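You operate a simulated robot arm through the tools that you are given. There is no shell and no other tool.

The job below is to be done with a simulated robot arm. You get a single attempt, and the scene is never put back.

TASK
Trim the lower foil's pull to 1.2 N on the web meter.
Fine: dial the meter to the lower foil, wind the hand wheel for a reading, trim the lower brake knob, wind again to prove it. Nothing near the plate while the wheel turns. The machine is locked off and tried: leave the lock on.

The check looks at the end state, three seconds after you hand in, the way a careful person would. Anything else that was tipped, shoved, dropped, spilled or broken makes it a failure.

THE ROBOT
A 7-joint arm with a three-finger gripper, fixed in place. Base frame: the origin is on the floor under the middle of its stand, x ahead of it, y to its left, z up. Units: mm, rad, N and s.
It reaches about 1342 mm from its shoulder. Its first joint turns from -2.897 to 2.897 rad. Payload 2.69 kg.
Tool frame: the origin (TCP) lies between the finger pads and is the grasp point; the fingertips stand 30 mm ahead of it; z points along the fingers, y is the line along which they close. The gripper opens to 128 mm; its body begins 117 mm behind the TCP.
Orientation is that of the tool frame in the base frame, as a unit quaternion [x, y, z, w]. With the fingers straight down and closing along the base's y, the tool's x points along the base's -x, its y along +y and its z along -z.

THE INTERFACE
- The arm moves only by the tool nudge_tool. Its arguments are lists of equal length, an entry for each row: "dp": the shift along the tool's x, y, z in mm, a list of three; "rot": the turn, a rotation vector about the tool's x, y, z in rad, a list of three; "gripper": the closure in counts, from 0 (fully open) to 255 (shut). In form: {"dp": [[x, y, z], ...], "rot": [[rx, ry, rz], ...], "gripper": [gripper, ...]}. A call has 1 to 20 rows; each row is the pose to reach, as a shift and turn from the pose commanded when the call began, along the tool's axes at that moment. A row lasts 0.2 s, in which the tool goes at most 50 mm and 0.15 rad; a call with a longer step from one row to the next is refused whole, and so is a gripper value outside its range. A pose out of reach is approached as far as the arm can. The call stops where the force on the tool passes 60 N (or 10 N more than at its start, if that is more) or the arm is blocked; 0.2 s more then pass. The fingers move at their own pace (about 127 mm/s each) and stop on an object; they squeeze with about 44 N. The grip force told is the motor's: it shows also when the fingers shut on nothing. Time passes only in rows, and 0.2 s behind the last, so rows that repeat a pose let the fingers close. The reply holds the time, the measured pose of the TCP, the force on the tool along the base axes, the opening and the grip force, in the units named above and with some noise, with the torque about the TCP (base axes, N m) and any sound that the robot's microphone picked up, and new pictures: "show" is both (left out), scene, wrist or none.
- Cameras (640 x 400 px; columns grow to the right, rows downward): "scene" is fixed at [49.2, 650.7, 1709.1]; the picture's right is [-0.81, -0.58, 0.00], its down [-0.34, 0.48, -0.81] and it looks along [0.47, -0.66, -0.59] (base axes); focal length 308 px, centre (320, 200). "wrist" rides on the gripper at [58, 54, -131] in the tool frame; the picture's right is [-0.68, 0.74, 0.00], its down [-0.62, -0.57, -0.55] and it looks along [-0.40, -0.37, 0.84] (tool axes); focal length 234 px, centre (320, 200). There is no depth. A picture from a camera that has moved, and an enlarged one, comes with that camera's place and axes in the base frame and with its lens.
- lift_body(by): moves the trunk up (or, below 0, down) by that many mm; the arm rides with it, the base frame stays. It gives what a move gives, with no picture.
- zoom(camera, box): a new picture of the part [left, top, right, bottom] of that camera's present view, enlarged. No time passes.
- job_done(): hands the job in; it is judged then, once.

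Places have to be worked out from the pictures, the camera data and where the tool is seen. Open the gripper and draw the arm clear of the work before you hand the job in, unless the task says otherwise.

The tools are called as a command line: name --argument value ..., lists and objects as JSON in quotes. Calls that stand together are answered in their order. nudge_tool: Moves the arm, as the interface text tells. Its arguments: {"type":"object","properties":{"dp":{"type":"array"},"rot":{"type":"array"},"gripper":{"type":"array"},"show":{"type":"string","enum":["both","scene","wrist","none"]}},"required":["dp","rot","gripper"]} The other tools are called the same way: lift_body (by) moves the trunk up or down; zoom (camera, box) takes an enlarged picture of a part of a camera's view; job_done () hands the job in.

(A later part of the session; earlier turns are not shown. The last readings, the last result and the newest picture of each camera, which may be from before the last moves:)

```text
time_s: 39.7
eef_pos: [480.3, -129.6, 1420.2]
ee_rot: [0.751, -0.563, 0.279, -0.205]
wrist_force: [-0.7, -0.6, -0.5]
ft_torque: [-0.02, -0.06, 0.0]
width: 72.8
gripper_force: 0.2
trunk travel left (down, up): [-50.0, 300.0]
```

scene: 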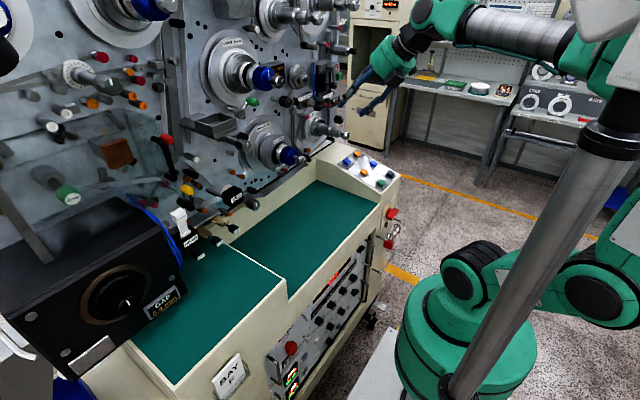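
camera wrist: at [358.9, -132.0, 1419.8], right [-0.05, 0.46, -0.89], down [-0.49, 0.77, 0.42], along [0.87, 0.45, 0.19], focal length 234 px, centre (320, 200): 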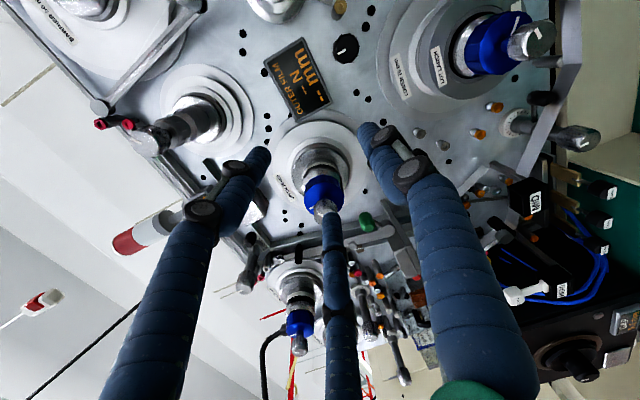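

Good, 50° down at (480, -130, 1420). Now forward to about x=630, z=1370 at this pitch.

nudge_tool --dp '[[4.4, -15.7, 27], [8.8, -31.4, 54], [13.3, -47, 81], [17.7, -63, 108], [22, -78.6, 135.6]]' --rot '[[0, 0, 0], [0, 0, 0], [0, 0, 0], [0, 0, 0], [0, 0, 0]]' --gripper '[110, 110, 110, 110, 110]'

```text
time_s: 40.9
eef_pos: [631.2, -129.6, 1373.2]
ee_rot: [0.75, -0.563, 0.28, -0.206]
wrist_force: [-0.4, 0.1, -0.2]
ft_torque: [0.02, -0.05, 0.01]
width: 72.9
gripper_force: 0.1
trunk travel left (down, up): [-50.0, 300.0]
camera wrist: at [518.9, -200.8, 1448.4], right [-0.68, 0.44, -0.59], down [-0.07, 0.75, 0.65], along [0.73, 0.49, -0.48], focal length 234 px, centre (320, 200)
```

scene: 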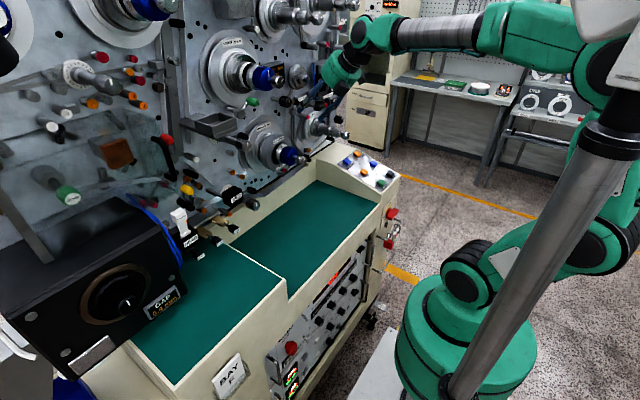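
wrist: 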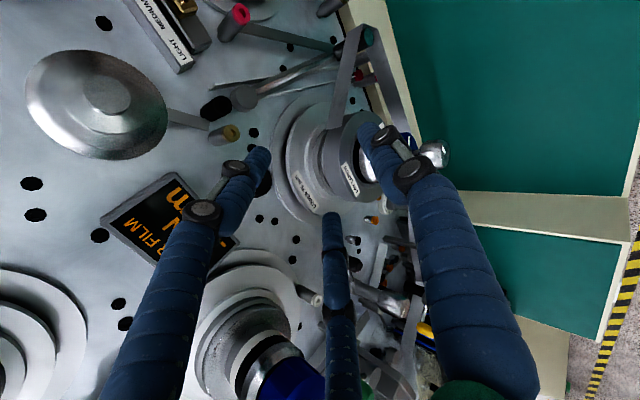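

No limit here. I'll pitch up about half of the remaining angle in place and check.

nudge_tool --dp '[[0, 0, 0], [0, 0, 0], [0, 0, 0], [0, 0, 0]]' --rot '[[0.12, 0.0355, 0.001], [0.24, 0.071, 0.002], [0.36, 0.1065, 0.002], [0.48, 0.142, 0.003]]' --gripper '[110, 110, 110, 110]' --show "scene"

```text
time_s: 41.9
eef_pos: [629.5, -128.3, 1375.7]
ee_rot: [0.656, -0.493, 0.46, -0.339]
wrist_force: [-2.2, 0.0, 1.8]
ft_torque: [-0.07, 0.02, -0.1]
width: 73.0
gripper_force: 0.0
trunk travel left (down, up): [-50.0, 300.0]
```

scene: 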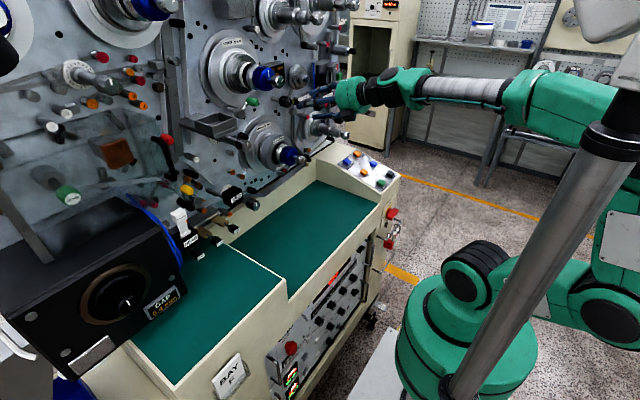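

Now 20° below horizontal with position held. I'll pitch up a little more, in small steps.

nudge_tool --dp '[[0, 0, 0], [0, 0, 0]]' --rot '[[0.1, 0.0295, 0.001], [0.2, 0.059, 0.001]]' --gripper '[110, 110]' --show "scene"

```text
time_s: 42.5
eef_pos: [625.7, -126.7, 1379.1]
ee_rot: [0.618, -0.465, 0.51, -0.377]
wrist_force: [-4.5, 1.7, 3.4]
ft_torque: [-0.03, 0.22, -0.12]
width: 73.6
gripper_force: 0.3
out of reach, approached as far as the arm can: row 2
trunk travel left (down, up): [-50.0, 300.0]
```

scene: 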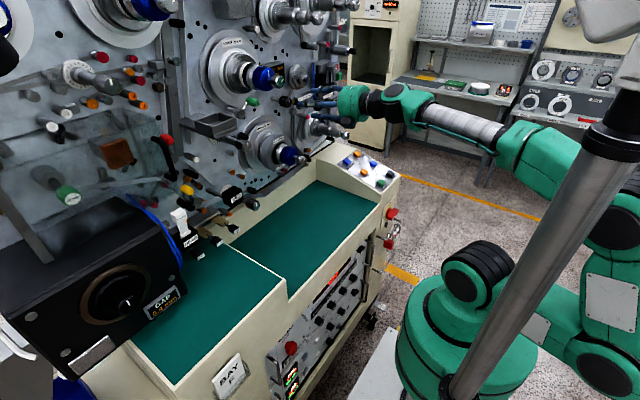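

The elbow folds too low here, so this branch is a poor one. The mirror approach should work: back off, go fingers-down further to the right (y≈-320), then pitch up there with the elbow on the other side, mirroring the good poses on the +y side. First, retreat and pitch down.

nudge_tool --dp '[[6, -3, -26], [13, -6, -53], [19, -10, -79], [26, -13, -106], [32, -16, -132], [38.6, -19.4, -158.8]]' --rot '[[-0.108, -0.032, -0.001], [-0.217, -0.064, -0.002], [-0.326, -0.097, -0.002], [-0.435, -0.129, -0.003], [-0.543, -0.161, -0.004], [-0.652, -0.193, -0.005]]' --gripper '[110, 110, 110, 110, 110, 110]' --show "none"

lift_body --by 100

```text
time_s: 43.9
eef_pos: [482.3, -158.9, 1432.5]
ee_rot: [0.754, -0.565, 0.27, -0.199]
wrist_force: [-0.1, -0.7, -0.1]
ft_torque: [0.0, 0.0, 0.0]
width: 72.9
gripper_force: 0.2
trunk travel left (down, up): [-50.0, 300.0]
```

```text
time_s: 45.3
eef_pos: [483.3, -158.8, 1533.1]
ee_rot: [0.753, -0.566, 0.271, -0.199]
wrist_force: [0.3, 0.1, -0.2]
ft_torque: [0.01, -0.02, 0.02]
width: 72.8
gripper_force: 0.0
trunk travel left (down, up): [-150.0, 200.0]
```

Now fingers-down at about (430, -330, 1530).

nudge_tool --dp '[[25, 14, -5], [51, 28, -10], [76, 42, -15], [102, 57, -20], [127, 71, -25], [152.6, 85, -30.5]]' --rot '[[-0.11, -0.032, -0.001], [-0.219, -0.064, -0.002], [-0.328, -0.096, -0.002], [-0.438, -0.128, -0.003], [-0.547, -0.16, -0.004], [-0.657, -0.192, -0.005]]' --gripper '[110, 110, 110, 110, 110, 110]' --show "scene"

```text
time_s: 46.7
eef_pos: [432.3, -330.1, 1529.5]
ee_rot: [0.801, -0.599, 0.001, 0.004]
wrist_force: [-0.1, 0.5, 0.2]
ft_torque: [0.0, -0.01, 0.05]
width: 73.2
gripper_force: 0.1
trunk travel left (down, up): [-150.0, 200.0]
```

scene: 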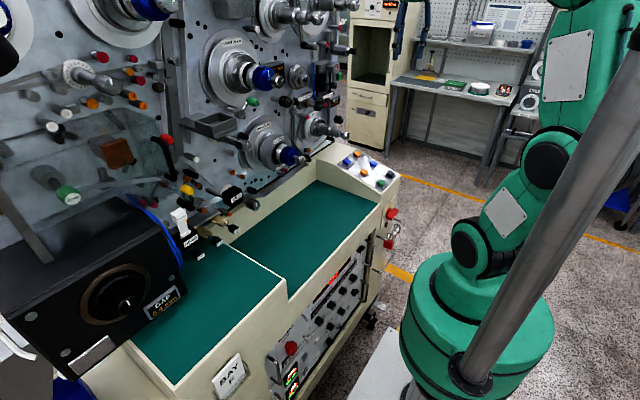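

Elbow-up here. Now pitch up to horizontal at about (442, -300, 1480).

nudge_tool --dp '[[-2, -1.5, 4], [-4, -3, 8], [-6.5, -4.5, 12.5], [-9, -6, 17], [-11, -7.5, 21], [-13, -9, 25], [-15, -10.5, 29], [-17, -12, 33], [-19.5, -13.5, 37.5], [-22, -15, 42], [-24, -16.5, 46], [-26, -18, 50]]' --rot '[[0.126, 0.037, 0], [0.251, 0.074, 0], [0.377, 0.111, 0], [0.503, 0.148, 0], [0.628, 0.185, 0], [0.754, 0.222, 0], [0.88, 0.259, 0], [1.005, 0.296, 0], [1.131, 0.333, 0], [1.257, 0.37, 0], [1.382, 0.4075, 0], [1.508, 0.4445, 0]]' --gripper '[110, 110, 110, 110, 110, 110, 110, 110, 110, 110, 110, 110]'

```text
time_s: 48.3
eef_pos: [514.2, -277.4, 1545.8]
ee_rot: [0.756, -0.481, 0.327, -0.302]
wrist_force: [0.4, -0.6, -0.5]
ft_torque: [0.09, -0.03, 0.13]
width: 73.1
gripper_force: 0.1
trunk travel left (down, up): [-150.0, 200.0]
stopped in row 8: the arm was blocked; the commanded pose is now the measured one
camera wrist: at [401.0, -369.5, 1594.5], right [-0.61, 0.36, -0.71], down [-0.33, 0.69, 0.64], along [0.72, 0.62, -0.3], focal length 234 px, centre (320, 200)
```

scene: 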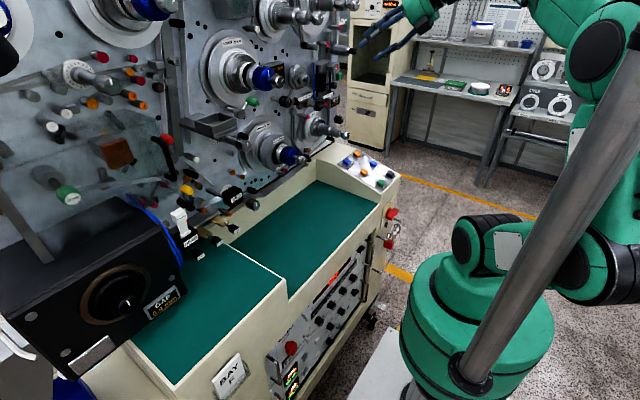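
wrist: 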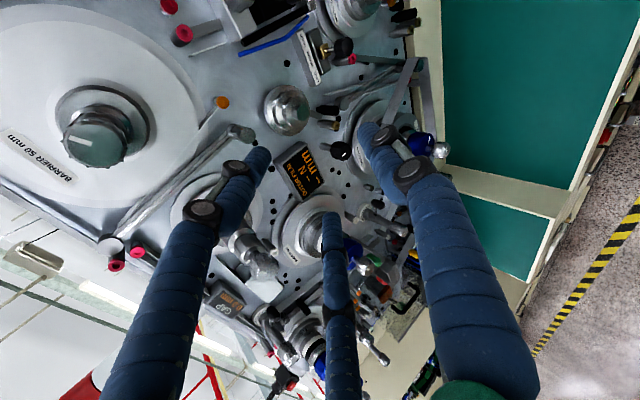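

The arm was blocked—its elbow on that side meets the robot's own mast (at about x≈-45, y≈150). So the elbow must stay up or on the right. I'll back out the way I came, to the fingers-down pose.

nudge_tool --dp '[[2.4, 9.3, -7.8], [4.8, 18.7, -15.5], [7.2, 28, -23.3], [9.6, 37.3, -31], [12, 46.7, -38.9], [14.4, 56, -46.6], [16.8, 65.4, -54.4], [19.2, 74.7, -62.2]]' --rot '[[-0.113, -0.021, 0.0175], [-0.227, -0.042, 0.035], [-0.34, -0.063, 0.0525], [-0.453, -0.084, 0.07], [-0.567, -0.105, 0.0875], [-0.68, -0.126, 0.105], [-0.794, -0.147, 0.1225], [-0.907, -0.168, 0.14]]' --gripper '[110, 110, 110, 110, 110, 110, 110, 110]' --show "scene"

```text
time_s: 50.1
eef_pos: [431.1, -330.5, 1529.3]
ee_rot: [0.801, -0.599, 0.001, 0.001]
wrist_force: [0.3, -0.8, -0.4]
ft_torque: [-0.03, 0.01, 0.01]
width: 72.6
gripper_force: 0.1
trunk travel left (down, up): [-150.0, 200.0]
```

scene: 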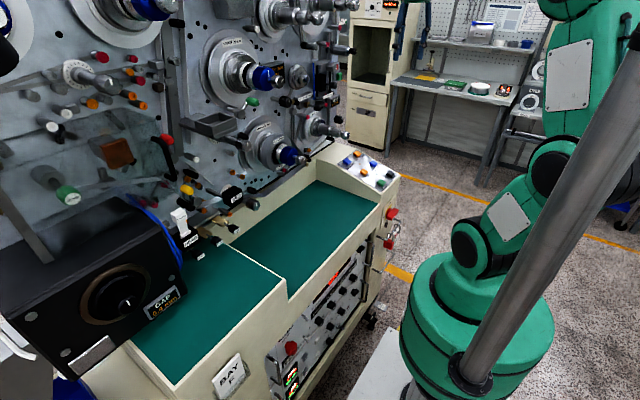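

Retreated cleanly. Next, slide fingers-down to about (500, 180, 1500).

nudge_tool --dp '[[-39, -17.5, 2.4], [-78, -35, 5], [-117, -52.6, 7], [-157, -70, 10], [-196, -88, 12], [-235, -105, 14.5], [-274, -123, 17], [-313, -140, 19], [-352, -158, 22], [-392, -175.5, 24], [-431, -193, 27], [-470, -210.6, 29]]' --rot '[[0, 0, 0], [0, 0, 0], [0, 0, 0], [0, 0, 0], [0, 0, 0], [0, 0, 0], [0, 0, 0], [0, 0, 0], [0, 0, 0], [0, 0, 0], [0, 0, 0], [0, 0, 0]]' --gripper '[110, 110, 110, 110, 110, 110, 110, 110, 110, 110, 110, 110]' --show "scene"

```text
time_s: 52.7
eef_pos: [499.4, 179.9, 1499.2]
ee_rot: [0.801, -0.599, 0.001, 0.001]
wrist_force: [-0.4, -0.3, -0.7]
ft_torque: [0.02, 0.0, -0.03]
width: 72.9
gripper_force: 0.1
trunk travel left (down, up): [-150.0, 200.0]
```

scene: 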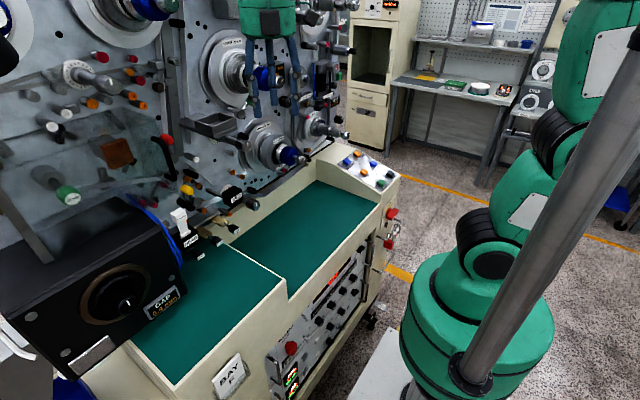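

Now pitch up to +x here, settling at about (540, 190, 1380).

nudge_tool --dp '[[0, -3.4, 10], [0, -6.9, 20], [0.4, -10.3, 30], [0.6, -13.7, 40], [0.7, -17.2, 50], [0.8, -20.6, 60], [1, -24, 70], [1.1, -27.5, 80], [1.3, -30.9, 90], [1.4, -34.3, 100], [1.6, -37.8, 110], [1.7, -41.2, 120]]' --rot '[[0.126, 0.037, 0], [0.251, 0.074, 0], [0.377, 0.111, 0], [0.503, 0.148, 0], [0.628, 0.185, 0], [0.754, 0.222, 0], [0.88, 0.259, 0], [1.005, 0.296, 0], [1.131, 0.333, 0], [1.257, 0.37, 0], [1.382, 0.4075, 0], [1.508, 0.4445, 0]]' --gripper '[110, 110, 110, 110, 110, 110, 110, 110, 110, 110, 110, 110]' --show "scene"

```text
time_s: 55.3
eef_pos: [539.7, 192.5, 1379.4]
ee_rot: [0.565, -0.422, 0.568, -0.424]
wrist_force: [-0.3, -0.6, -0.3]
ft_torque: [0.02, 0.01, -0.03]
width: 72.6
gripper_force: 0.0
trunk travel left (down, up): [-150.0, 200.0]
```

scene: 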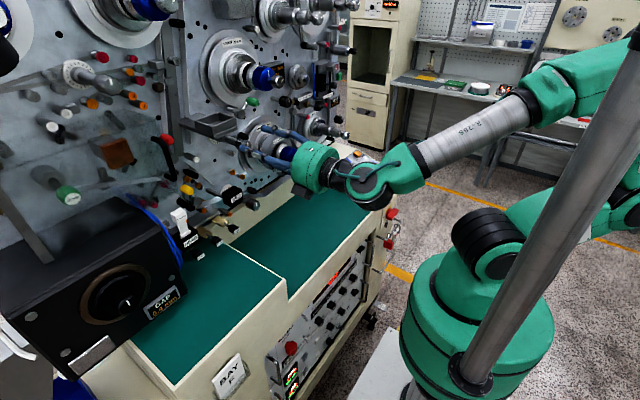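

Good: horizontal with the elbow on the right. I'll move toward -y in stages, adding a slight yaw to the right (which keeps the wrist bent), first to about (580, 0, 1364).

nudge_tool --dp '[[25.7, 9.9, 5.7], [51, 19.7, 11.4], [77, 29.6, 17], [103, 39.5, 23], [128, 49.4, 28.6], [154, 59, 34], [179.7, 69, 40]]' --rot '[[-0.006, 0.02, 0], [-0.012, 0.041, 0], [-0.018, 0.062, 0], [-0.024, 0.082, 0], [-0.03, 0.103, 0], [-0.036, 0.123, 0], [-0.0426, 0.144, 0]]' --gripper '[110, 110, 110, 110, 110, 110, 110]' --show "scene"

```text
time_s: 56.9
eef_pos: [579.8, -1.6, 1363.5]
ee_rot: [0.532, -0.463, 0.598, -0.379]
wrist_force: [-0.6, -0.4, -0.4]
ft_torque: [0.0, -0.02, -0.01]
width: 72.9
gripper_force: 0.0
trunk travel left (down, up): [-150.0, 200.0]
```

scene: 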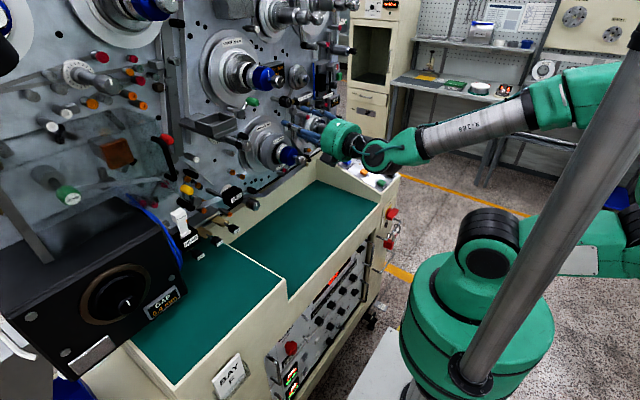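

Exactly reached. Continue to about (600, -67, 1362) with a bit more yaw.

nudge_tool --dp '[[19, 6.5, 10], [39, 13, 20], [58, 19.4, 29.5]]' --rot '[[-0.0095, 0.032, 0], [-0.019, 0.064, 0], [-0.0285, 0.0957, 0]]' --gripper '[110, 110, 110]' --show "scene"

```text
time_s: 57.7
eef_pos: [600.1, -66.2, 1363.4]
ee_rot: [0.508, -0.49, 0.616, -0.35]
wrist_force: [-0.6, -0.4, 0.2]
ft_torque: [0.03, -0.01, 0.0]
width: 72.9
gripper_force: 0.0
trunk travel left (down, up): [-150.0, 200.0]
```

scene: 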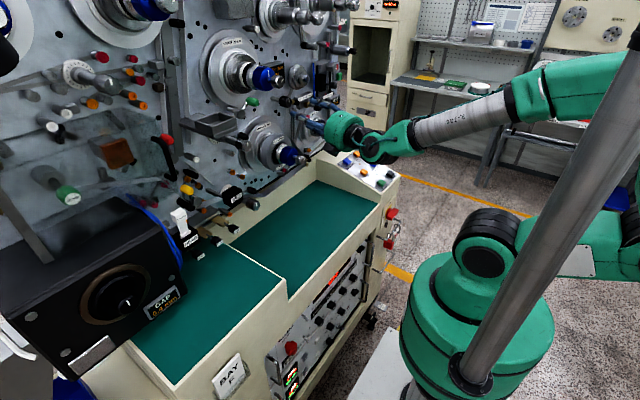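

Still fine. Continue to about (640, -129, 1362) at this yaw (14° to the right).

nudge_tool --dp '[[16, 5.3, 18], [32, 10.7, 36], [48.5, 16, 54.4]]' --rot '[[0, 0, 0], [0, 0, 0], [0, 0, 0]]' --gripper '[110, 110, 110]'

```text
time_s: 58.5
eef_pos: [633.8, -123.5, 1366.3]
ee_rot: [0.505, -0.491, 0.618, -0.348]
wrist_force: [-4.5, -0.1, 1.7]
ft_torque: [0.08, 0.24, 0.01]
width: 73.0
gripper_force: 0.3
out of reach, approached as far as the arm can: row 3
trunk travel left (down, up): [-150.0, 200.0]
camera wrist: at [488.9, -159.4, 1331.6], right [0.12, 0.42, -0.9], down [-0.34, 0.87, 0.36], along [0.93, 0.26, 0.25], focal length 234 px, centre (320, 200)
```

scene: 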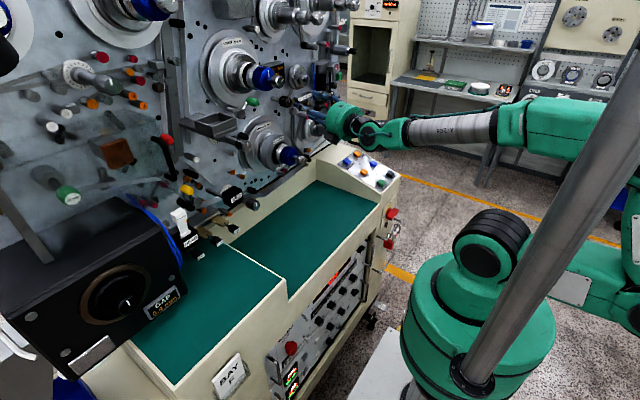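
wrist: 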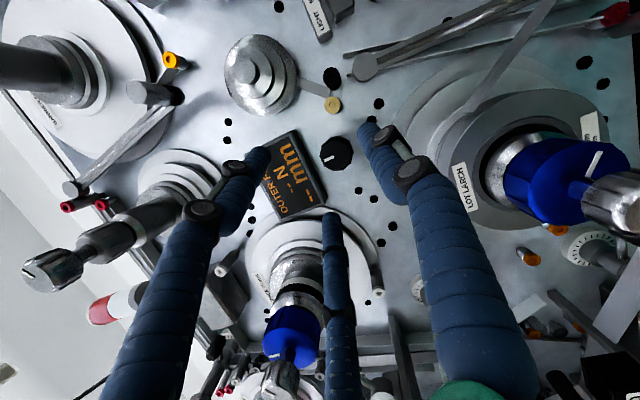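

I'm at (634, -123, 1366), just at the limit of that last row. I'll zoom on the knob to refine its location relative to the tool axis before going further forward.

zoom --camera "wrist" --box '[250, 90, 410, 190]'

zoom --camera "scene" --box '[270, 75, 350, 125]'

```text
4.00 times, centred on (330, 140) of wrist
camera zoom: at [488.9, -159.4, 1331.6], right [0.12, 0.42, -0.9], down [-0.34, 0.87, 0.36], along [0.93, 0.26, 0.25], focal length 937 px, centre (280, 440)
```

zoom: 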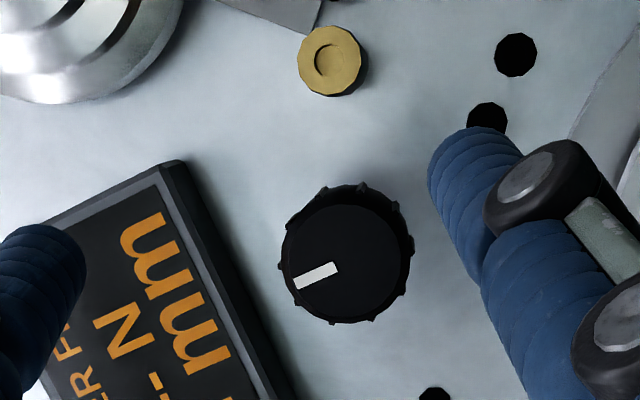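

```text
8.00 times, centred on (310, 100) of scene
camera zoom: at [49.2, 650.7, 1709.1], right [-0.81, -0.58, 0.0], down [-0.34, 0.48, -0.81], along [0.47, -0.66, -0.59], focal length 2467 px, centre (400, 1000)
```

zoom: 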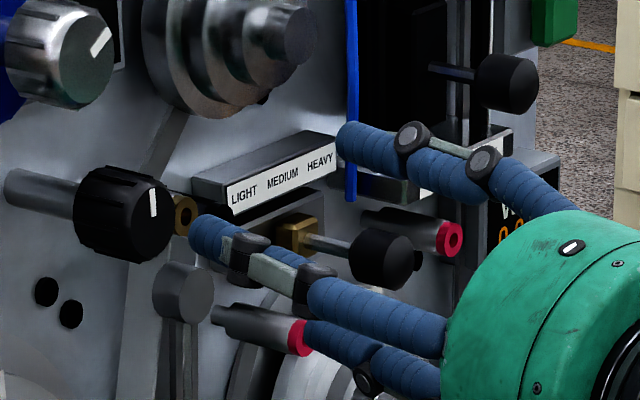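

The selector axis refines to y≈-129, z≈1361, diameter ≈33 mm; the guide rod is ~50 mm away. I'll go to a pre-grasp on the tool axis with tips still 20 mm short of the knob.

nudge_tool --dp '[[-11.3, 0, 22], [-22.6, -0.3, 44]]' --rot '[[0, 0, 0], [0, 0, 0]]' --gripper '[110, 110]'

```text
time_s: 59.1
eef_pos: [686.8, -114.5, 1357.8]
ee_rot: [0.509, -0.49, 0.616, -0.349]
wrist_force: [-0.1, 0.2, -0.4]
ft_torque: [0.02, 0.01, -0.03]
width: 72.9
gripper_force: 0.1
trunk travel left (down, up): [-150.0, 200.0]
camera wrist: at [542.1, -151.5, 1321.4], right [0.11, 0.43, -0.9], down [-0.35, 0.86, 0.37], along [0.93, 0.27, 0.24], focal length 234 px, centre (320, 200)
```

scene: 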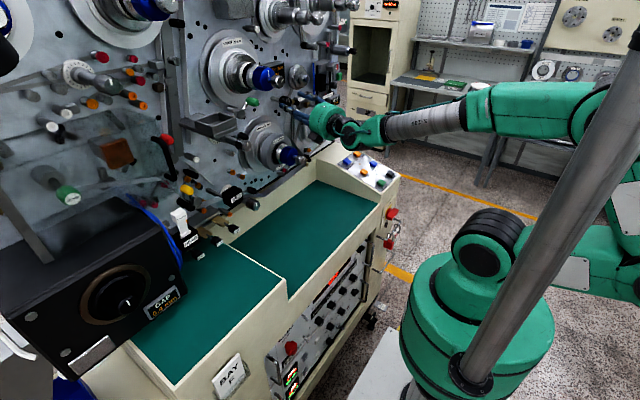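
wrist: 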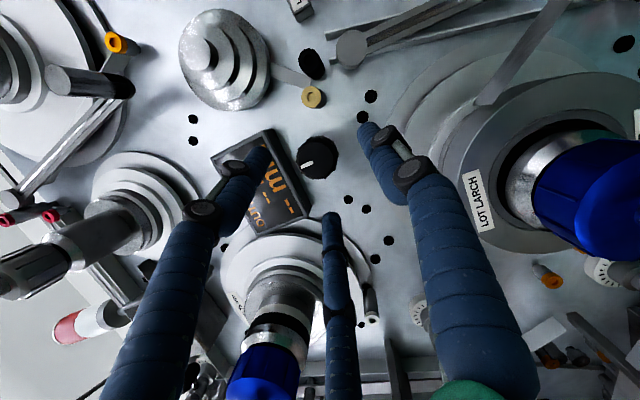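

Reached cleanly. Here the arm is more extended, so I'll try taking out most of the yaw while keeping the axis aimed at the knob.

nudge_tool --dp '[[4.3, 0, 1], [8.6, 0, 2], [8.6, 0, 2]]' --rot '[[0.021, -0.072, 0], [0.042, -0.144, 0], [0.042, -0.144, 0]]' --gripper '[110, 110, 110]'

```text
time_s: 59.9
eef_pos: [687.8, -102.6, 1360.1]
ee_rot: [0.514, -0.485, 0.611, -0.357]
wrist_force: [-0.1, -0.2, 0.4]
ft_torque: [0.02, 0.03, 0.0]
width: 72.8
gripper_force: 0.1
out of reach, approached as far as the arm can: row 1, 2, 3
trunk travel left (down, up): [-150.0, 200.0]
camera wrist: at [543.8, -144.6, 1325.0], right [0.1, 0.43, -0.9], down [-0.37, 0.85, 0.37], along [0.93, 0.29, 0.24], focal length 234 px, centre (320, 200)
```

scene: 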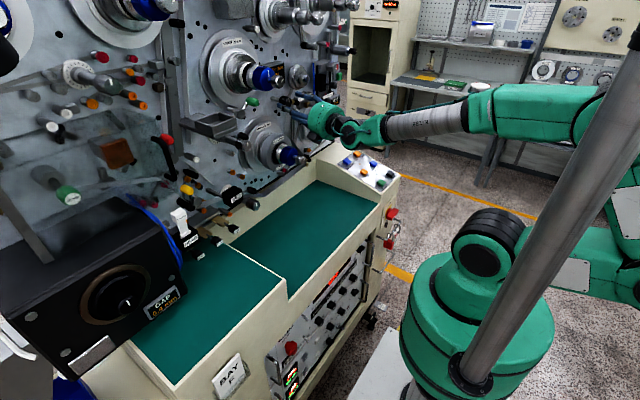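
wrist: 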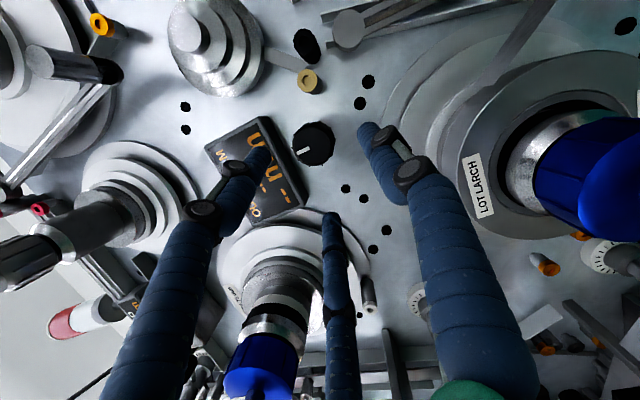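

Yaw limit here is about -13°, so I'll accept a ~15° yaw. I'll re-aim the axis at the knob and advance so the fingertips overlap the knob by ~16 mm, fingers still open.

nudge_tool --dp '[[6, 1.2, 2.4], [12, 2.5, 4.8], [11.7, 2.5, 14], [11.4, 2.5, 24], [11, 2.5, 34]]' --rot '[[-0.005, 0.017, 0], [-0.01, 0.0336, 0], [-0.01, 0.0336, 0], [-0.01, 0.0336, 0], [-0.01, 0.0336, 0]]' --gripper '[110, 110, 110, 110, 110]'

```text
time_s: 61.1
eef_pos: [719.9, -122.0, 1360.9]
ee_rot: [0.507, -0.493, 0.617, -0.346]
wrist_force: [-1.0, -0.1, -1.0]
ft_torque: [0.01, 0.01, 0.0]
width: 72.9
gripper_force: 0.1
trunk travel left (down, up): [-150.0, 200.0]
camera wrist: at [573.8, -158.4, 1325.4], right [0.11, 0.42, -0.9], down [-0.34, 0.87, 0.37], along [0.93, 0.26, 0.24], focal length 234 px, centre (320, 200)
```

scene: 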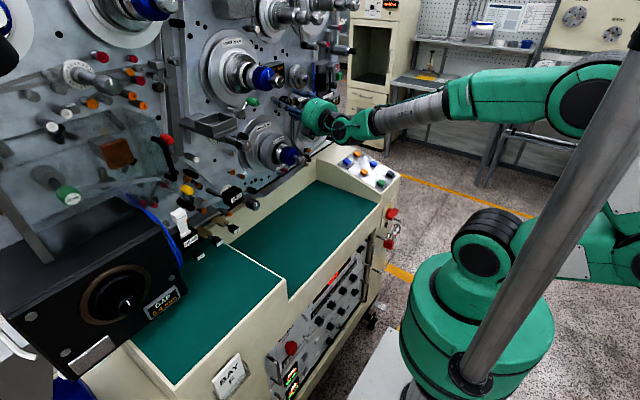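
wrist: 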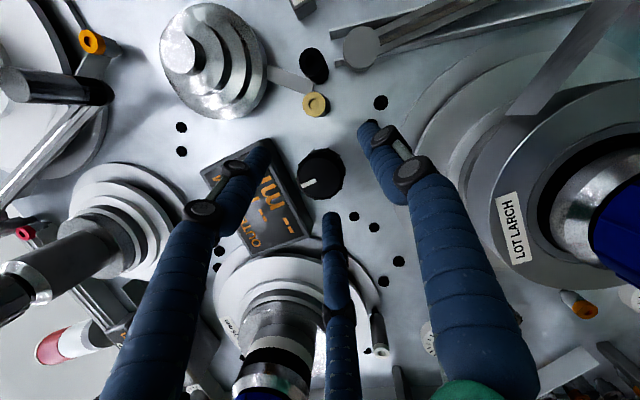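

Fingers straddle the knob. I'll zoom to check centering before closing.

zoom --camera "wrist" --box '[240, 110, 420, 222]'

zoom --camera "scene" --box '[270, 75, 350, 125]'

```text
3.56 times, centred on (330, 166) of wrist
camera zoom: at [573.8, -158.4, 1325.4], right [0.11, 0.42, -0.9], down [-0.34, 0.87, 0.37], along [0.93, 0.26, 0.24], focal length 833 px, centre (284, 321)
```

zoom: 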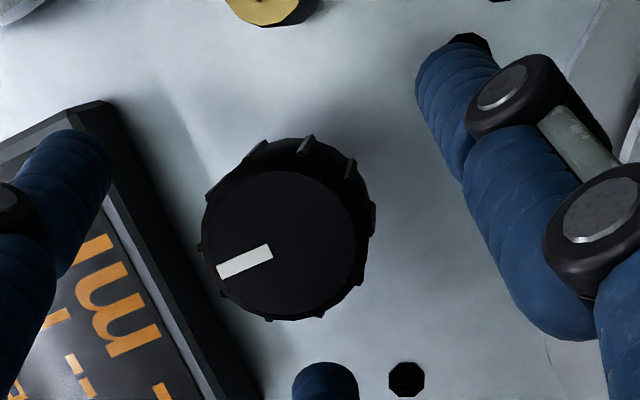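

```text
8.00 times, centred on (310, 100) of scene
camera zoom: at [49.2, 650.7, 1709.1], right [-0.81, -0.58, 0.0], down [-0.34, 0.48, -0.81], along [0.47, -0.66, -0.59], focal length 2467 px, centre (400, 1000)
```

zoom: 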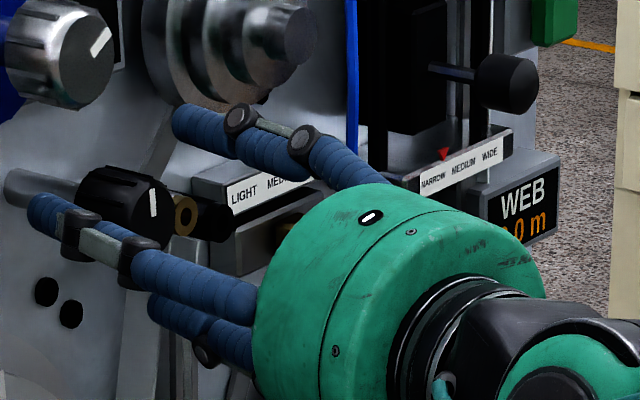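

Centering is within ~2 mm (knob axis y≈-129, z≈1359.5). I'll nudge to center and close on the knob.

nudge_tool --dp '[[1.1, 1.9, 0.4], [1.1, 1.9, 0.4], [1.1, 1.9, 0.4], [1.1, 1.9, 0.4]]' --rot '[[0, 0, 0], [0, 0, 0], [0, 0, 0], [0, 0, 0]]' --gripper '[110, 170, 220, 220]'

```text
time_s: 62.1
eef_pos: [719.6, -122.5, 1359.9]
ee_rot: [0.507, -0.492, 0.618, -0.346]
wrist_force: [6.5, 15.4, 8.5]
ft_torque: [-0.09, -0.12, 0.64]
width: 36.4
gripper_force: 13.8
trunk travel left (down, up): [-150.0, 200.0]
camera wrist: at [574.7, -158.1, 1324.9], right [0.11, 0.42, -0.9], down [-0.34, 0.87, 0.37], along [0.93, 0.26, 0.24], focal length 234 px, centre (320, 200)
```

scene: 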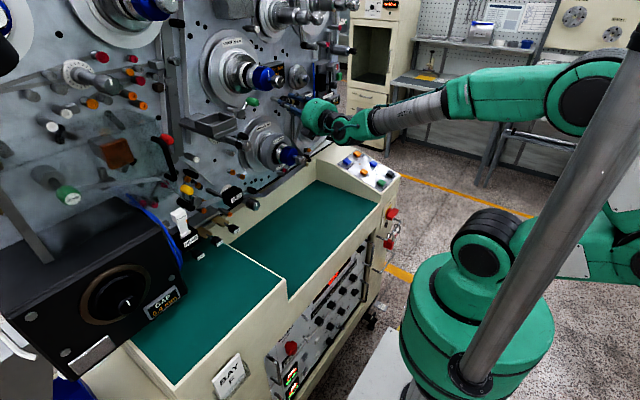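
wrist: 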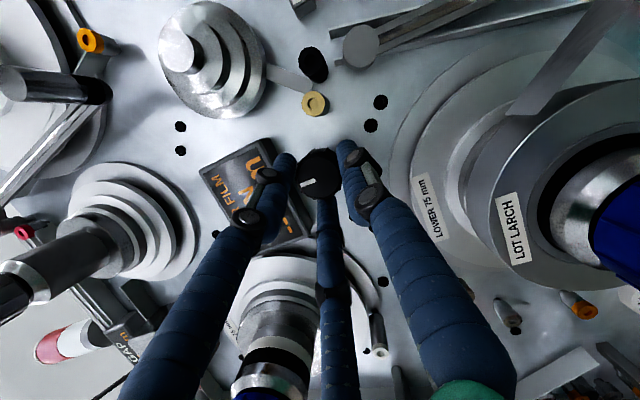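

Gripped (36 mm, ~18 N side load). I'll turn the selector clockwise about its own axis by ~0.6 rad and watch the display.

nudge_tool --dp '[[-0.5, -0.6, -0.2], [-0.5, -1.2, -0.2], [-0.3, -1.6, -0.2], [0, -2, -0.15], [0.3, -2.4, -0.1], [0.6, -2.7, -0.05], [1, -3, 0], [1.4, -3.3, 0.1]]' --rot '[[-0.0186, -0.0053, 0.0725], [-0.0372, -0.0107, 0.145], [-0.0558, -0.016, 0.2176], [-0.0744, -0.0213, 0.29], [-0.093, -0.0266, 0.3626], [-0.1116, -0.032, 0.435], [-0.1302, -0.0373, 0.5077], [-0.1488, -0.0426, 0.58]]' --gripper '[220, 220, 220, 220, 220, 220, 220, 220]'

```text
time_s: 63.9
eef_pos: [718.9, -123.6, 1364.1]
ee_rot: [-0.382, 0.654, -0.443, 0.48]
wrist_force: [8.9, 12.4, 15.6]
ft_torque: [0.0, -0.94, 0.48]
width: 35.3
gripper_force: 44.7
trunk travel left (down, up): [-150.0, 200.0]
camera wrist: at [573.5, -133.0, 1314.9], right [0.11, 0.86, -0.5], down [-0.34, 0.51, 0.79], along [0.93, 0.08, 0.35], focal length 234 px, centre (320, 200)
```

scene: 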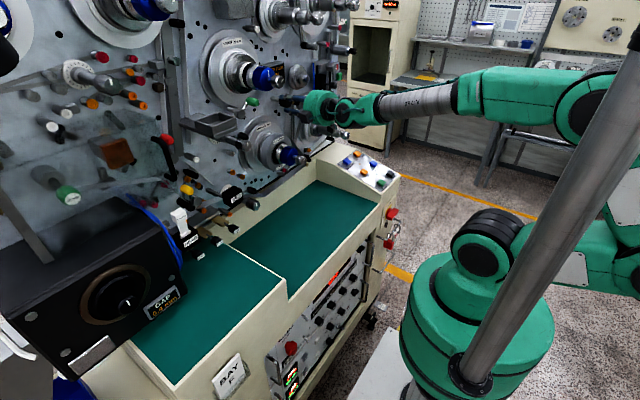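
wrist: 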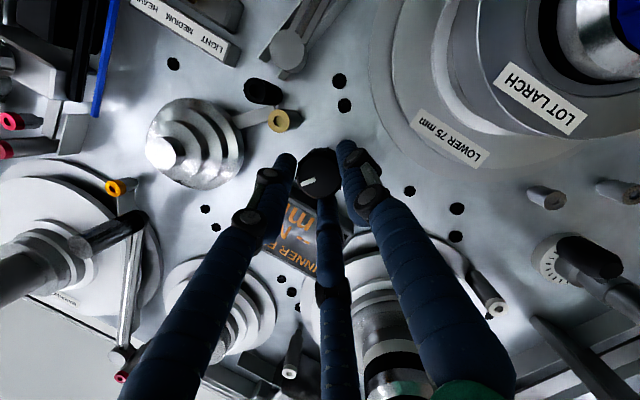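

The display now shows "INNER F…": one position clockwise. I'll zoom to confirm, then continue clockwise.

zoom --camera "wrist" --box '[240, 130, 400, 300]'

zoom --camera "scene" --box '[260, 50, 340, 115]'

```text
2.35 times, centred on (320, 215) of wrist
camera zoom: at [573.5, -133.0, 1314.9], right [0.11, 0.86, -0.5], down [-0.34, 0.51, 0.79], along [0.93, 0.08, 0.35], focal length 551 px, centre (320, 165)
```

zoom: 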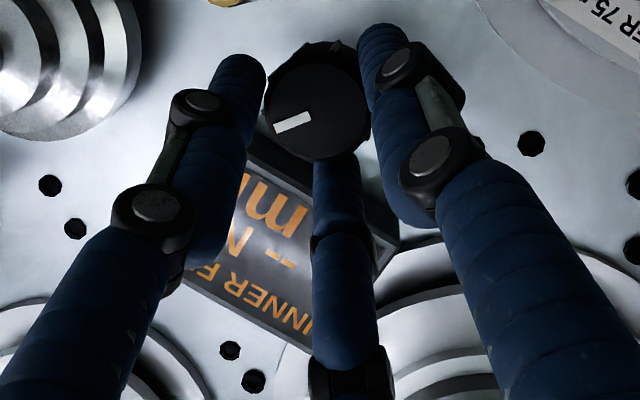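

```text
6.15 times, centred on (300, 82) of scene
camera zoom: at [49.2, 650.7, 1709.1], right [-0.81, -0.58, 0.0], down [-0.34, 0.48, -0.81], along [0.47, -0.66, -0.59], focal length 1898 px, centre (443, 923)
```

zoom: 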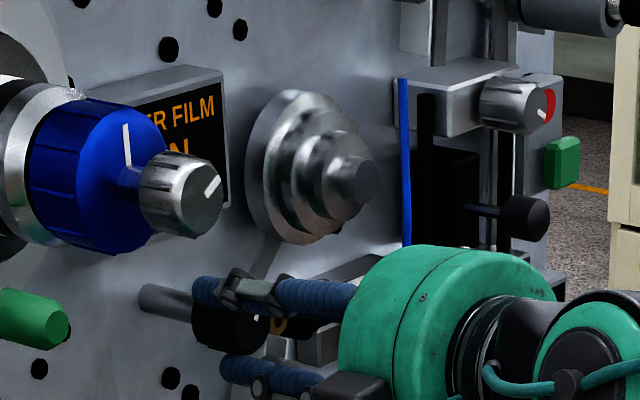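

INNER FILM confirmed. Turning clockwise another ~0.6 rad.

nudge_tool --dp '[[-0.2, -0.9, -0.1], [-0.28, -1.74, -0.2], [0, -2.2, -0.15], [0.32, -2.62, -0.12], [0.7, -3, -0.05], [1.05, -3.39, 0], [1.45, -3.7, 0.1], [1.87, -4.04, 0.17]]' --rot '[[-0.0186, -0.0056, 0.0725], [-0.0372, -0.011, 0.145], [-0.0558, -0.0167, 0.2174], [-0.0744, -0.0222, 0.29], [-0.093, -0.0278, 0.3623], [-0.1116, -0.0333, 0.4347], [-0.1302, -0.0389, 0.507], [-0.1488, -0.0444, 0.5796]]' --gripper '[220, 220, 220, 220, 220, 220, 220, 220]'

```text
time_s: 64.9
eef_pos: [719.8, -123.4, 1364.8]
ee_rot: [-0.305, 0.713, -0.355, 0.523]
wrist_force: [-10.2, -29.4, -0.2]
ft_torque: [-0.14, -0.47, -0.9]
width: 35.1
gripper_force: 45.1
out of reach, approached as far as the arm can: row 3, 4
trunk travel left (down, up): [-150.0, 200.0]
stopped in row 4: the force on the tool passed its limit at 67 N (the readings are from after the stop); the commanded pose is now the measured one
camera wrist: at [573.5, -116.9, 1316.8], right [0.13, 0.96, -0.25], down [-0.33, 0.28, 0.9], along [0.94, -0.04, 0.35], focal length 234 px, centre (320, 200)
```

scene: 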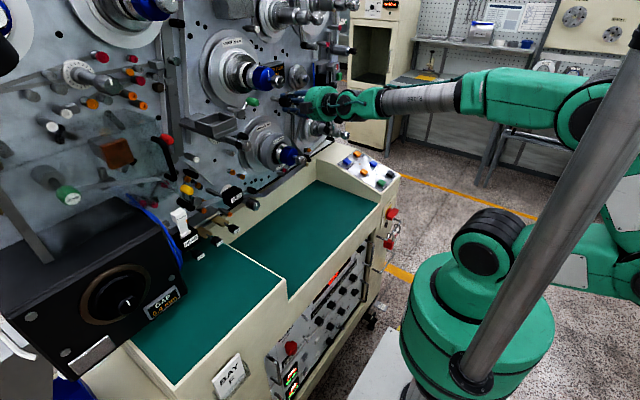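
wrist: 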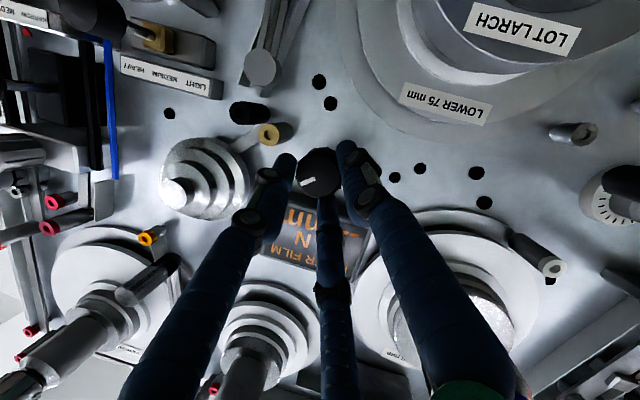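

The rotation ran into the yaw limit and side load grew, so I'll release the knob now and check where the selector stands.

nudge_tool --dp '[[0, 0, 0], [0, 0, 0], [0, 0, 0]]' --rot '[[0, 0, 0], [0, 0, 0], [0, 0, 0]]' --gripper '[110, 110, 110]' --show "wrist"

zoom --camera "wrist" --box '[240, 110, 400, 280]'

```text
time_s: 65.7
eef_pos: [719.6, -117.8, 1365.2]
ee_rot: [-0.307, 0.712, -0.355, 0.522]
wrist_force: [0.7, -0.7, 0.4]
ft_torque: [0.01, -0.02, 0.08]
width: 72.8
gripper_force: 0.1
trunk travel left (down, up): [-150.0, 200.0]
camera wrist: at [574.5, -112.5, 1316.8], right [0.13, 0.96, -0.25], down [-0.33, 0.28, 0.9], along [0.94, -0.04, 0.35], focal length 234 px, centre (320, 200)
```

wrist: 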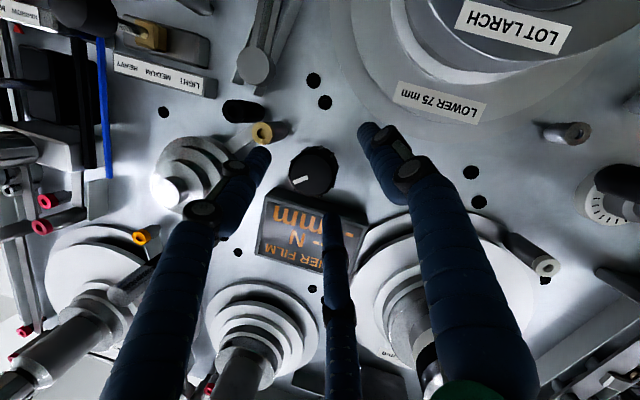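

```text
2.35 times, centred on (320, 195) of wrist
camera zoom: at [574.5, -112.5, 1316.8], right [0.13, 0.96, -0.25], down [-0.33, 0.28, 0.9], along [0.94, -0.04, 0.35], focal length 551 px, centre (320, 212)
```

zoom: 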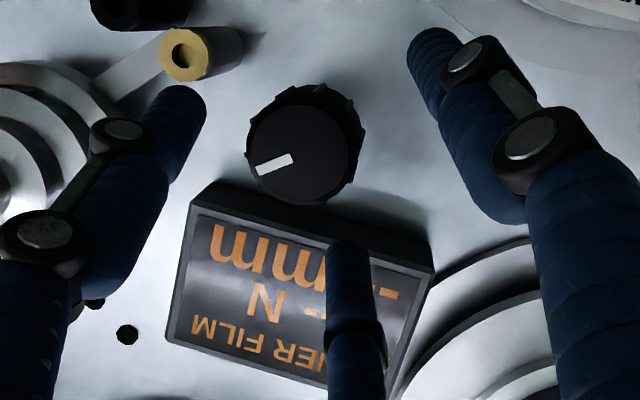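

Still INNER FILM, pointer at ~50° clockwise from up. I'll back off 45 mm, counter-roll the open fingers with the tool yawed 15° (reachable), and line up for a fresh grip so I can turn further clockwise.

nudge_tool --dp '[[6, 1.5, -21.6], [12, 3, -43.2], [11.8, 3.8, -43.1], [11.6, 4.6, -43], [11.4, 5.4, -43], [11.1, 6.3, -42.9], [10.9, 7.1, -42.8], [10.7, 7.9, -42.8], [10.5, 8.7, -42.7], [10.2, 9.6, -42.6], [10, 10.4, -42.6], [9.8, 11.2, -42.5]]' --rot '[[0, 0, 0], [0, 0, 0], [0.0211, 0.0098, -0.132], [0.0422, 0.0197, -0.264], [0.0633, 0.0295, -0.397], [0.0844, 0.0394, -0.529], [0.1055, 0.0492, -0.661], [0.1265, 0.059, -0.793], [0.1476, 0.0689, -0.925], [0.1687, 0.0787, -1.058], [0.1898, 0.0886, -1.19], [0.2109, 0.0984, -1.322]]' --gripper '[110, 110, 110, 110, 110, 110, 110, 110, 110, 110, 110, 110]' --show "wrist"

```text
time_s: 68.3
eef_pos: [675.3, -111.8, 1358.8]
ee_rot: [0.61, -0.359, 0.681, -0.189]
wrist_force: [0.1, -0.7, 0.4]
ft_torque: [0.03, -0.01, -0.04]
width: 73.0
gripper_force: 0.2
trunk travel left (down, up): [-150.0, 200.0]
camera wrist: at [528.4, -156.1, 1361.4], right [-0.01, -0.02, -1.0], down [-0.32, 0.95, -0.02], along [0.95, 0.31, -0.02], focal length 234 px, centre (320, 200)
```

wrist: 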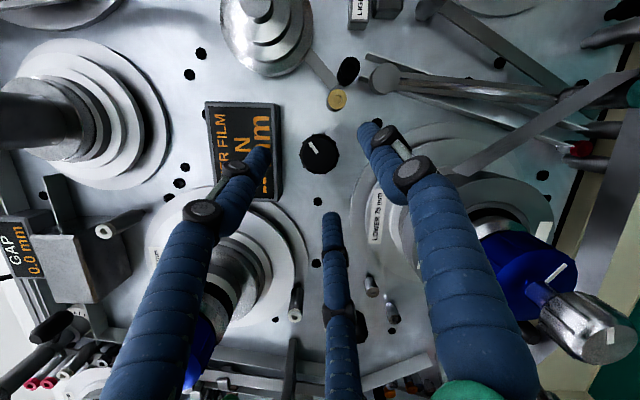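

Clean. I'll zoom to check the aim along the tool axis before advancing.

zoom --camera "wrist" --box '[240, 100, 400, 200]'

```text
4.00 times, centred on (320, 150) of wrist
camera zoom: at [528.4, -156.1, 1361.4], right [-0.01, -0.02, -1.0], down [-0.32, 0.95, -0.02], along [0.95, 0.31, -0.02], focal length 937 px, centre (320, 400)
```

zoom: 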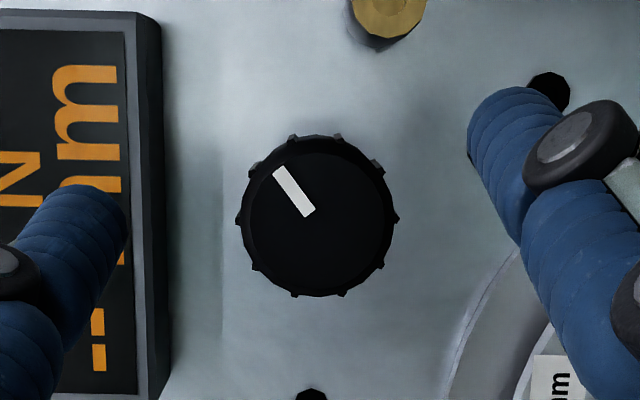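

Aim is within 1 mm. I'll advance 45 mm and close on the knob.

nudge_tool --dp '[[0.2, 0.4, 15], [0.5, 0.9, 30], [0.5, 0.9, 45], [0.5, 0.9, 45], [0.5, 0.9, 45], [0.5, 0.9, 45]]' --rot '[[0, 0, 0], [0, 0, 0], [0, 0, 0], [0, 0, 0], [0, 0, 0], [0, 0, 0]]' --gripper '[110, 110, 110, 110, 200, 200]' --show "wrist"

```text
time_s: 69.7
eef_pos: [718.2, -122.6, 1357.7]
ee_rot: [0.611, -0.359, 0.68, -0.19]
wrist_force: [4.0, 12.0, -6.7]
ft_torque: [-0.01, 0.16, 0.36]
width: 37.2
gripper_force: 7.4
trunk travel left (down, up): [-150.0, 200.0]
camera wrist: at [571.9, -166.7, 1360.4], right [-0.01, -0.02, -1.0], down [-0.32, 0.95, -0.02], along [0.95, 0.32, -0.02], focal length 234 px, centre (320, 200)
```

wrist: 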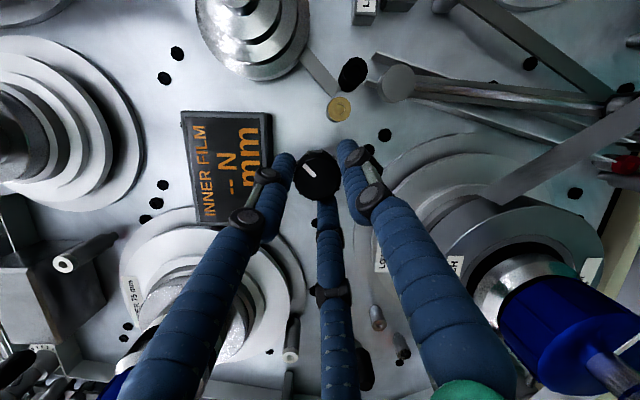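

Gripped, with the display fully visible now. Turning clockwise ~0.64 rad about the knob axis.

nudge_tool --dp '[[0.4, -0.45, 0], [0.81, -0.88, 0], [1.27, -1.25, 0], [1.73, -1.63, 0], [2.24, -1.92, 0.05], [2.76, -2.2, 0.1], [3.3, -2.4, 0.17], [3.87, -2.63, 0.24]]' --rot '[[-0.0146, -0.0144, 0.0774], [-0.0293, -0.0288, 0.1547], [-0.0439, -0.0432, 0.2321], [-0.0586, -0.0576, 0.3094], [-0.0732, -0.072, 0.3868], [-0.0878, -0.0864, 0.4642], [-0.1025, -0.1008, 0.5415], [-0.1171, -0.1152, 0.6189]]' --gripper '[220, 220, 220, 220, 220, 220, 220, 220]' --show "wrist"

```text
time_s: 71.5
eef_pos: [719.6, -123.0, 1363.9]
ee_rot: [-0.519, 0.556, -0.534, 0.37]
wrist_force: [1.7, 38.9, -5.6]
ft_torque: [0.12, -0.13, 1.73]
width: 35.5
gripper_force: 44.8
trunk travel left (down, up): [-150.0, 200.0]
camera wrist: at [571.9, -158.6, 1339.4], right [-0.01, 0.58, -0.82], down [-0.31, 0.77, 0.55], along [0.95, 0.26, 0.17], focal length 234 px, centre (320, 200)
```

wrist: 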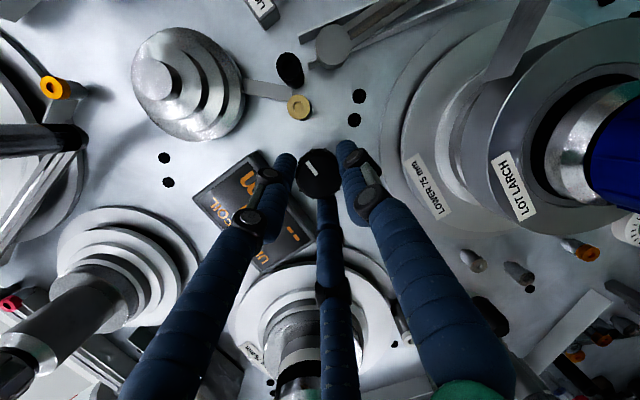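

The display now reads "U… FOIL" (UPPER FOIL), so LOWER FOIL should be the next step. I'll release, back off and counter-roll for another bite.

nudge_tool --dp '[[0, 0, 0], [0, 0, 0], [0, 0, 0]]' --rot '[[0, 0, 0], [0, 0, 0], [0, 0, 0]]' --gripper '[110, 110, 110]' --show "wrist"

zoom --camera "wrist" --box '[190, 110, 350, 280]'

```text
time_s: 72.3
eef_pos: [719.2, -125.4, 1363.7]
ee_rot: [-0.518, 0.556, -0.534, 0.371]
wrist_force: [0.2, 0.9, 0.0]
ft_torque: [-0.05, -0.02, -0.01]
width: 72.8
gripper_force: 0.1
trunk travel left (down, up): [-150.0, 200.0]
camera wrist: at [571.5, -161.6, 1339.8], right [-0.01, 0.58, -0.82], down [-0.31, 0.77, 0.55], along [0.95, 0.26, 0.18], focal length 234 px, centre (320, 200)
```

wrist: 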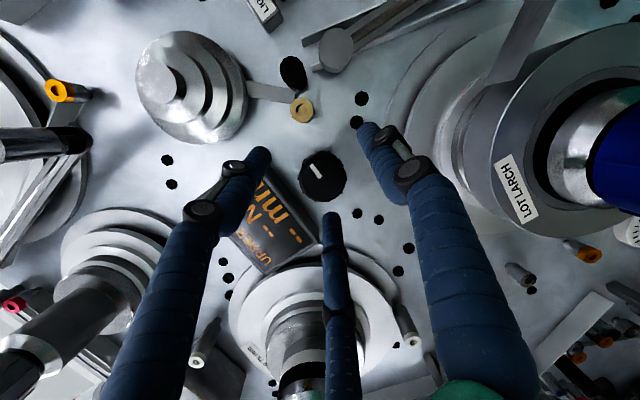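

```text
2.35 times, centred on (270, 195) of wrist
camera zoom: at [571.5, -161.6, 1339.8], right [-0.01, 0.58, -0.82], down [-0.31, 0.77, 0.55], along [0.95, 0.26, 0.18], focal length 551 px, centre (438, 212)
```

zoom: 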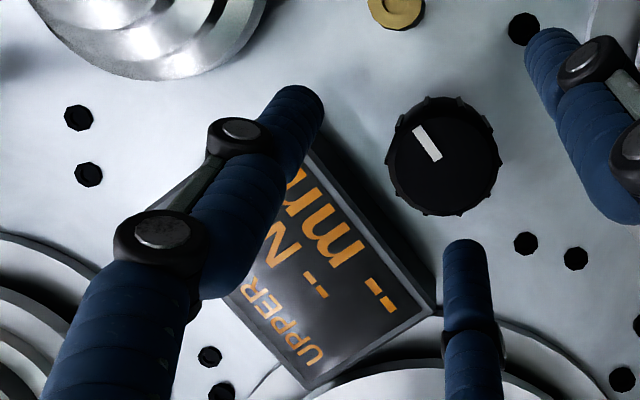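

UPPER FOIL confirmed, pointer at 90°. Positions seem 45° apart. I'll back off, counter-roll 0.66 rad, re-advance and grip again.

nudge_tool --dp '[[4.2, 4, -21], [8.3, 7.9, -42.5], [5.7, 8.7, -42.8], [3, 9.5, -43.2], [0.4, 10.4, -43.5], [-2.3, 11.2, -43.9], [-4.9, 12, -44.2], [-3.8, 9.7, -29.4], [-2.8, 7.5, -14.6], [-1.7, 5.2, 0.2], [-1.7, 5.2, 0.2], [-1.7, 5.2, 0.2], [-1.7, 5.2, 0.2]]' --rot '[[0, 0, 0], [0, 0, 0], [0.0249, 0.0238, -0.1275], [0.0499, 0.0475, -0.255], [0.0748, 0.0713, -0.3826], [0.0998, 0.095, -0.51], [0.1247, 0.1188, -0.6376], [0.1247, 0.1188, -0.6376], [0.1247, 0.1188, -0.6376], [0.1247, 0.1188, -0.6376], [0.1247, 0.1188, -0.6376], [0.1247, 0.1188, -0.6376], [0.1247, 0.1188, -0.6376]]' --gripper '[110, 110, 110, 110, 110, 110, 110, 110, 110, 110, 110, 200, 200]' --show "wrist"

```text
time_s: 75.1
eef_pos: [718.7, -122.3, 1356.7]
ee_rot: [0.611, -0.351, 0.685, -0.185]
wrist_force: [4.9, 5.8, -1.5]
ft_torque: [-0.05, 0.17, 0.27]
width: 38.2
gripper_force: 8.3
trunk travel left (down, up): [-150.0, 200.0]
camera wrist: at [571.9, -167.3, 1359.7], right [0.0, -0.04, -1.0], down [-0.32, 0.95, -0.04], along [0.95, 0.32, -0.02], focal length 234 px, centre (320, 200)
```

wrist: 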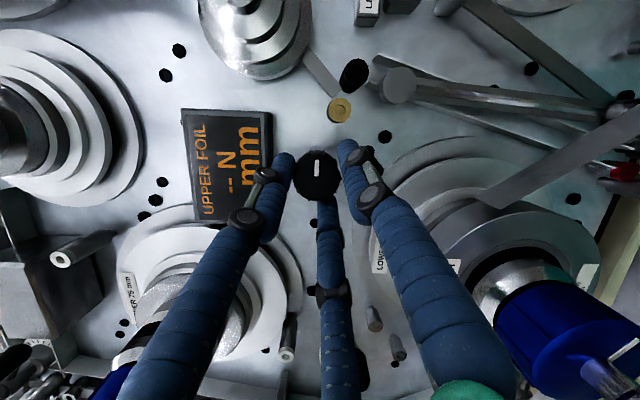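

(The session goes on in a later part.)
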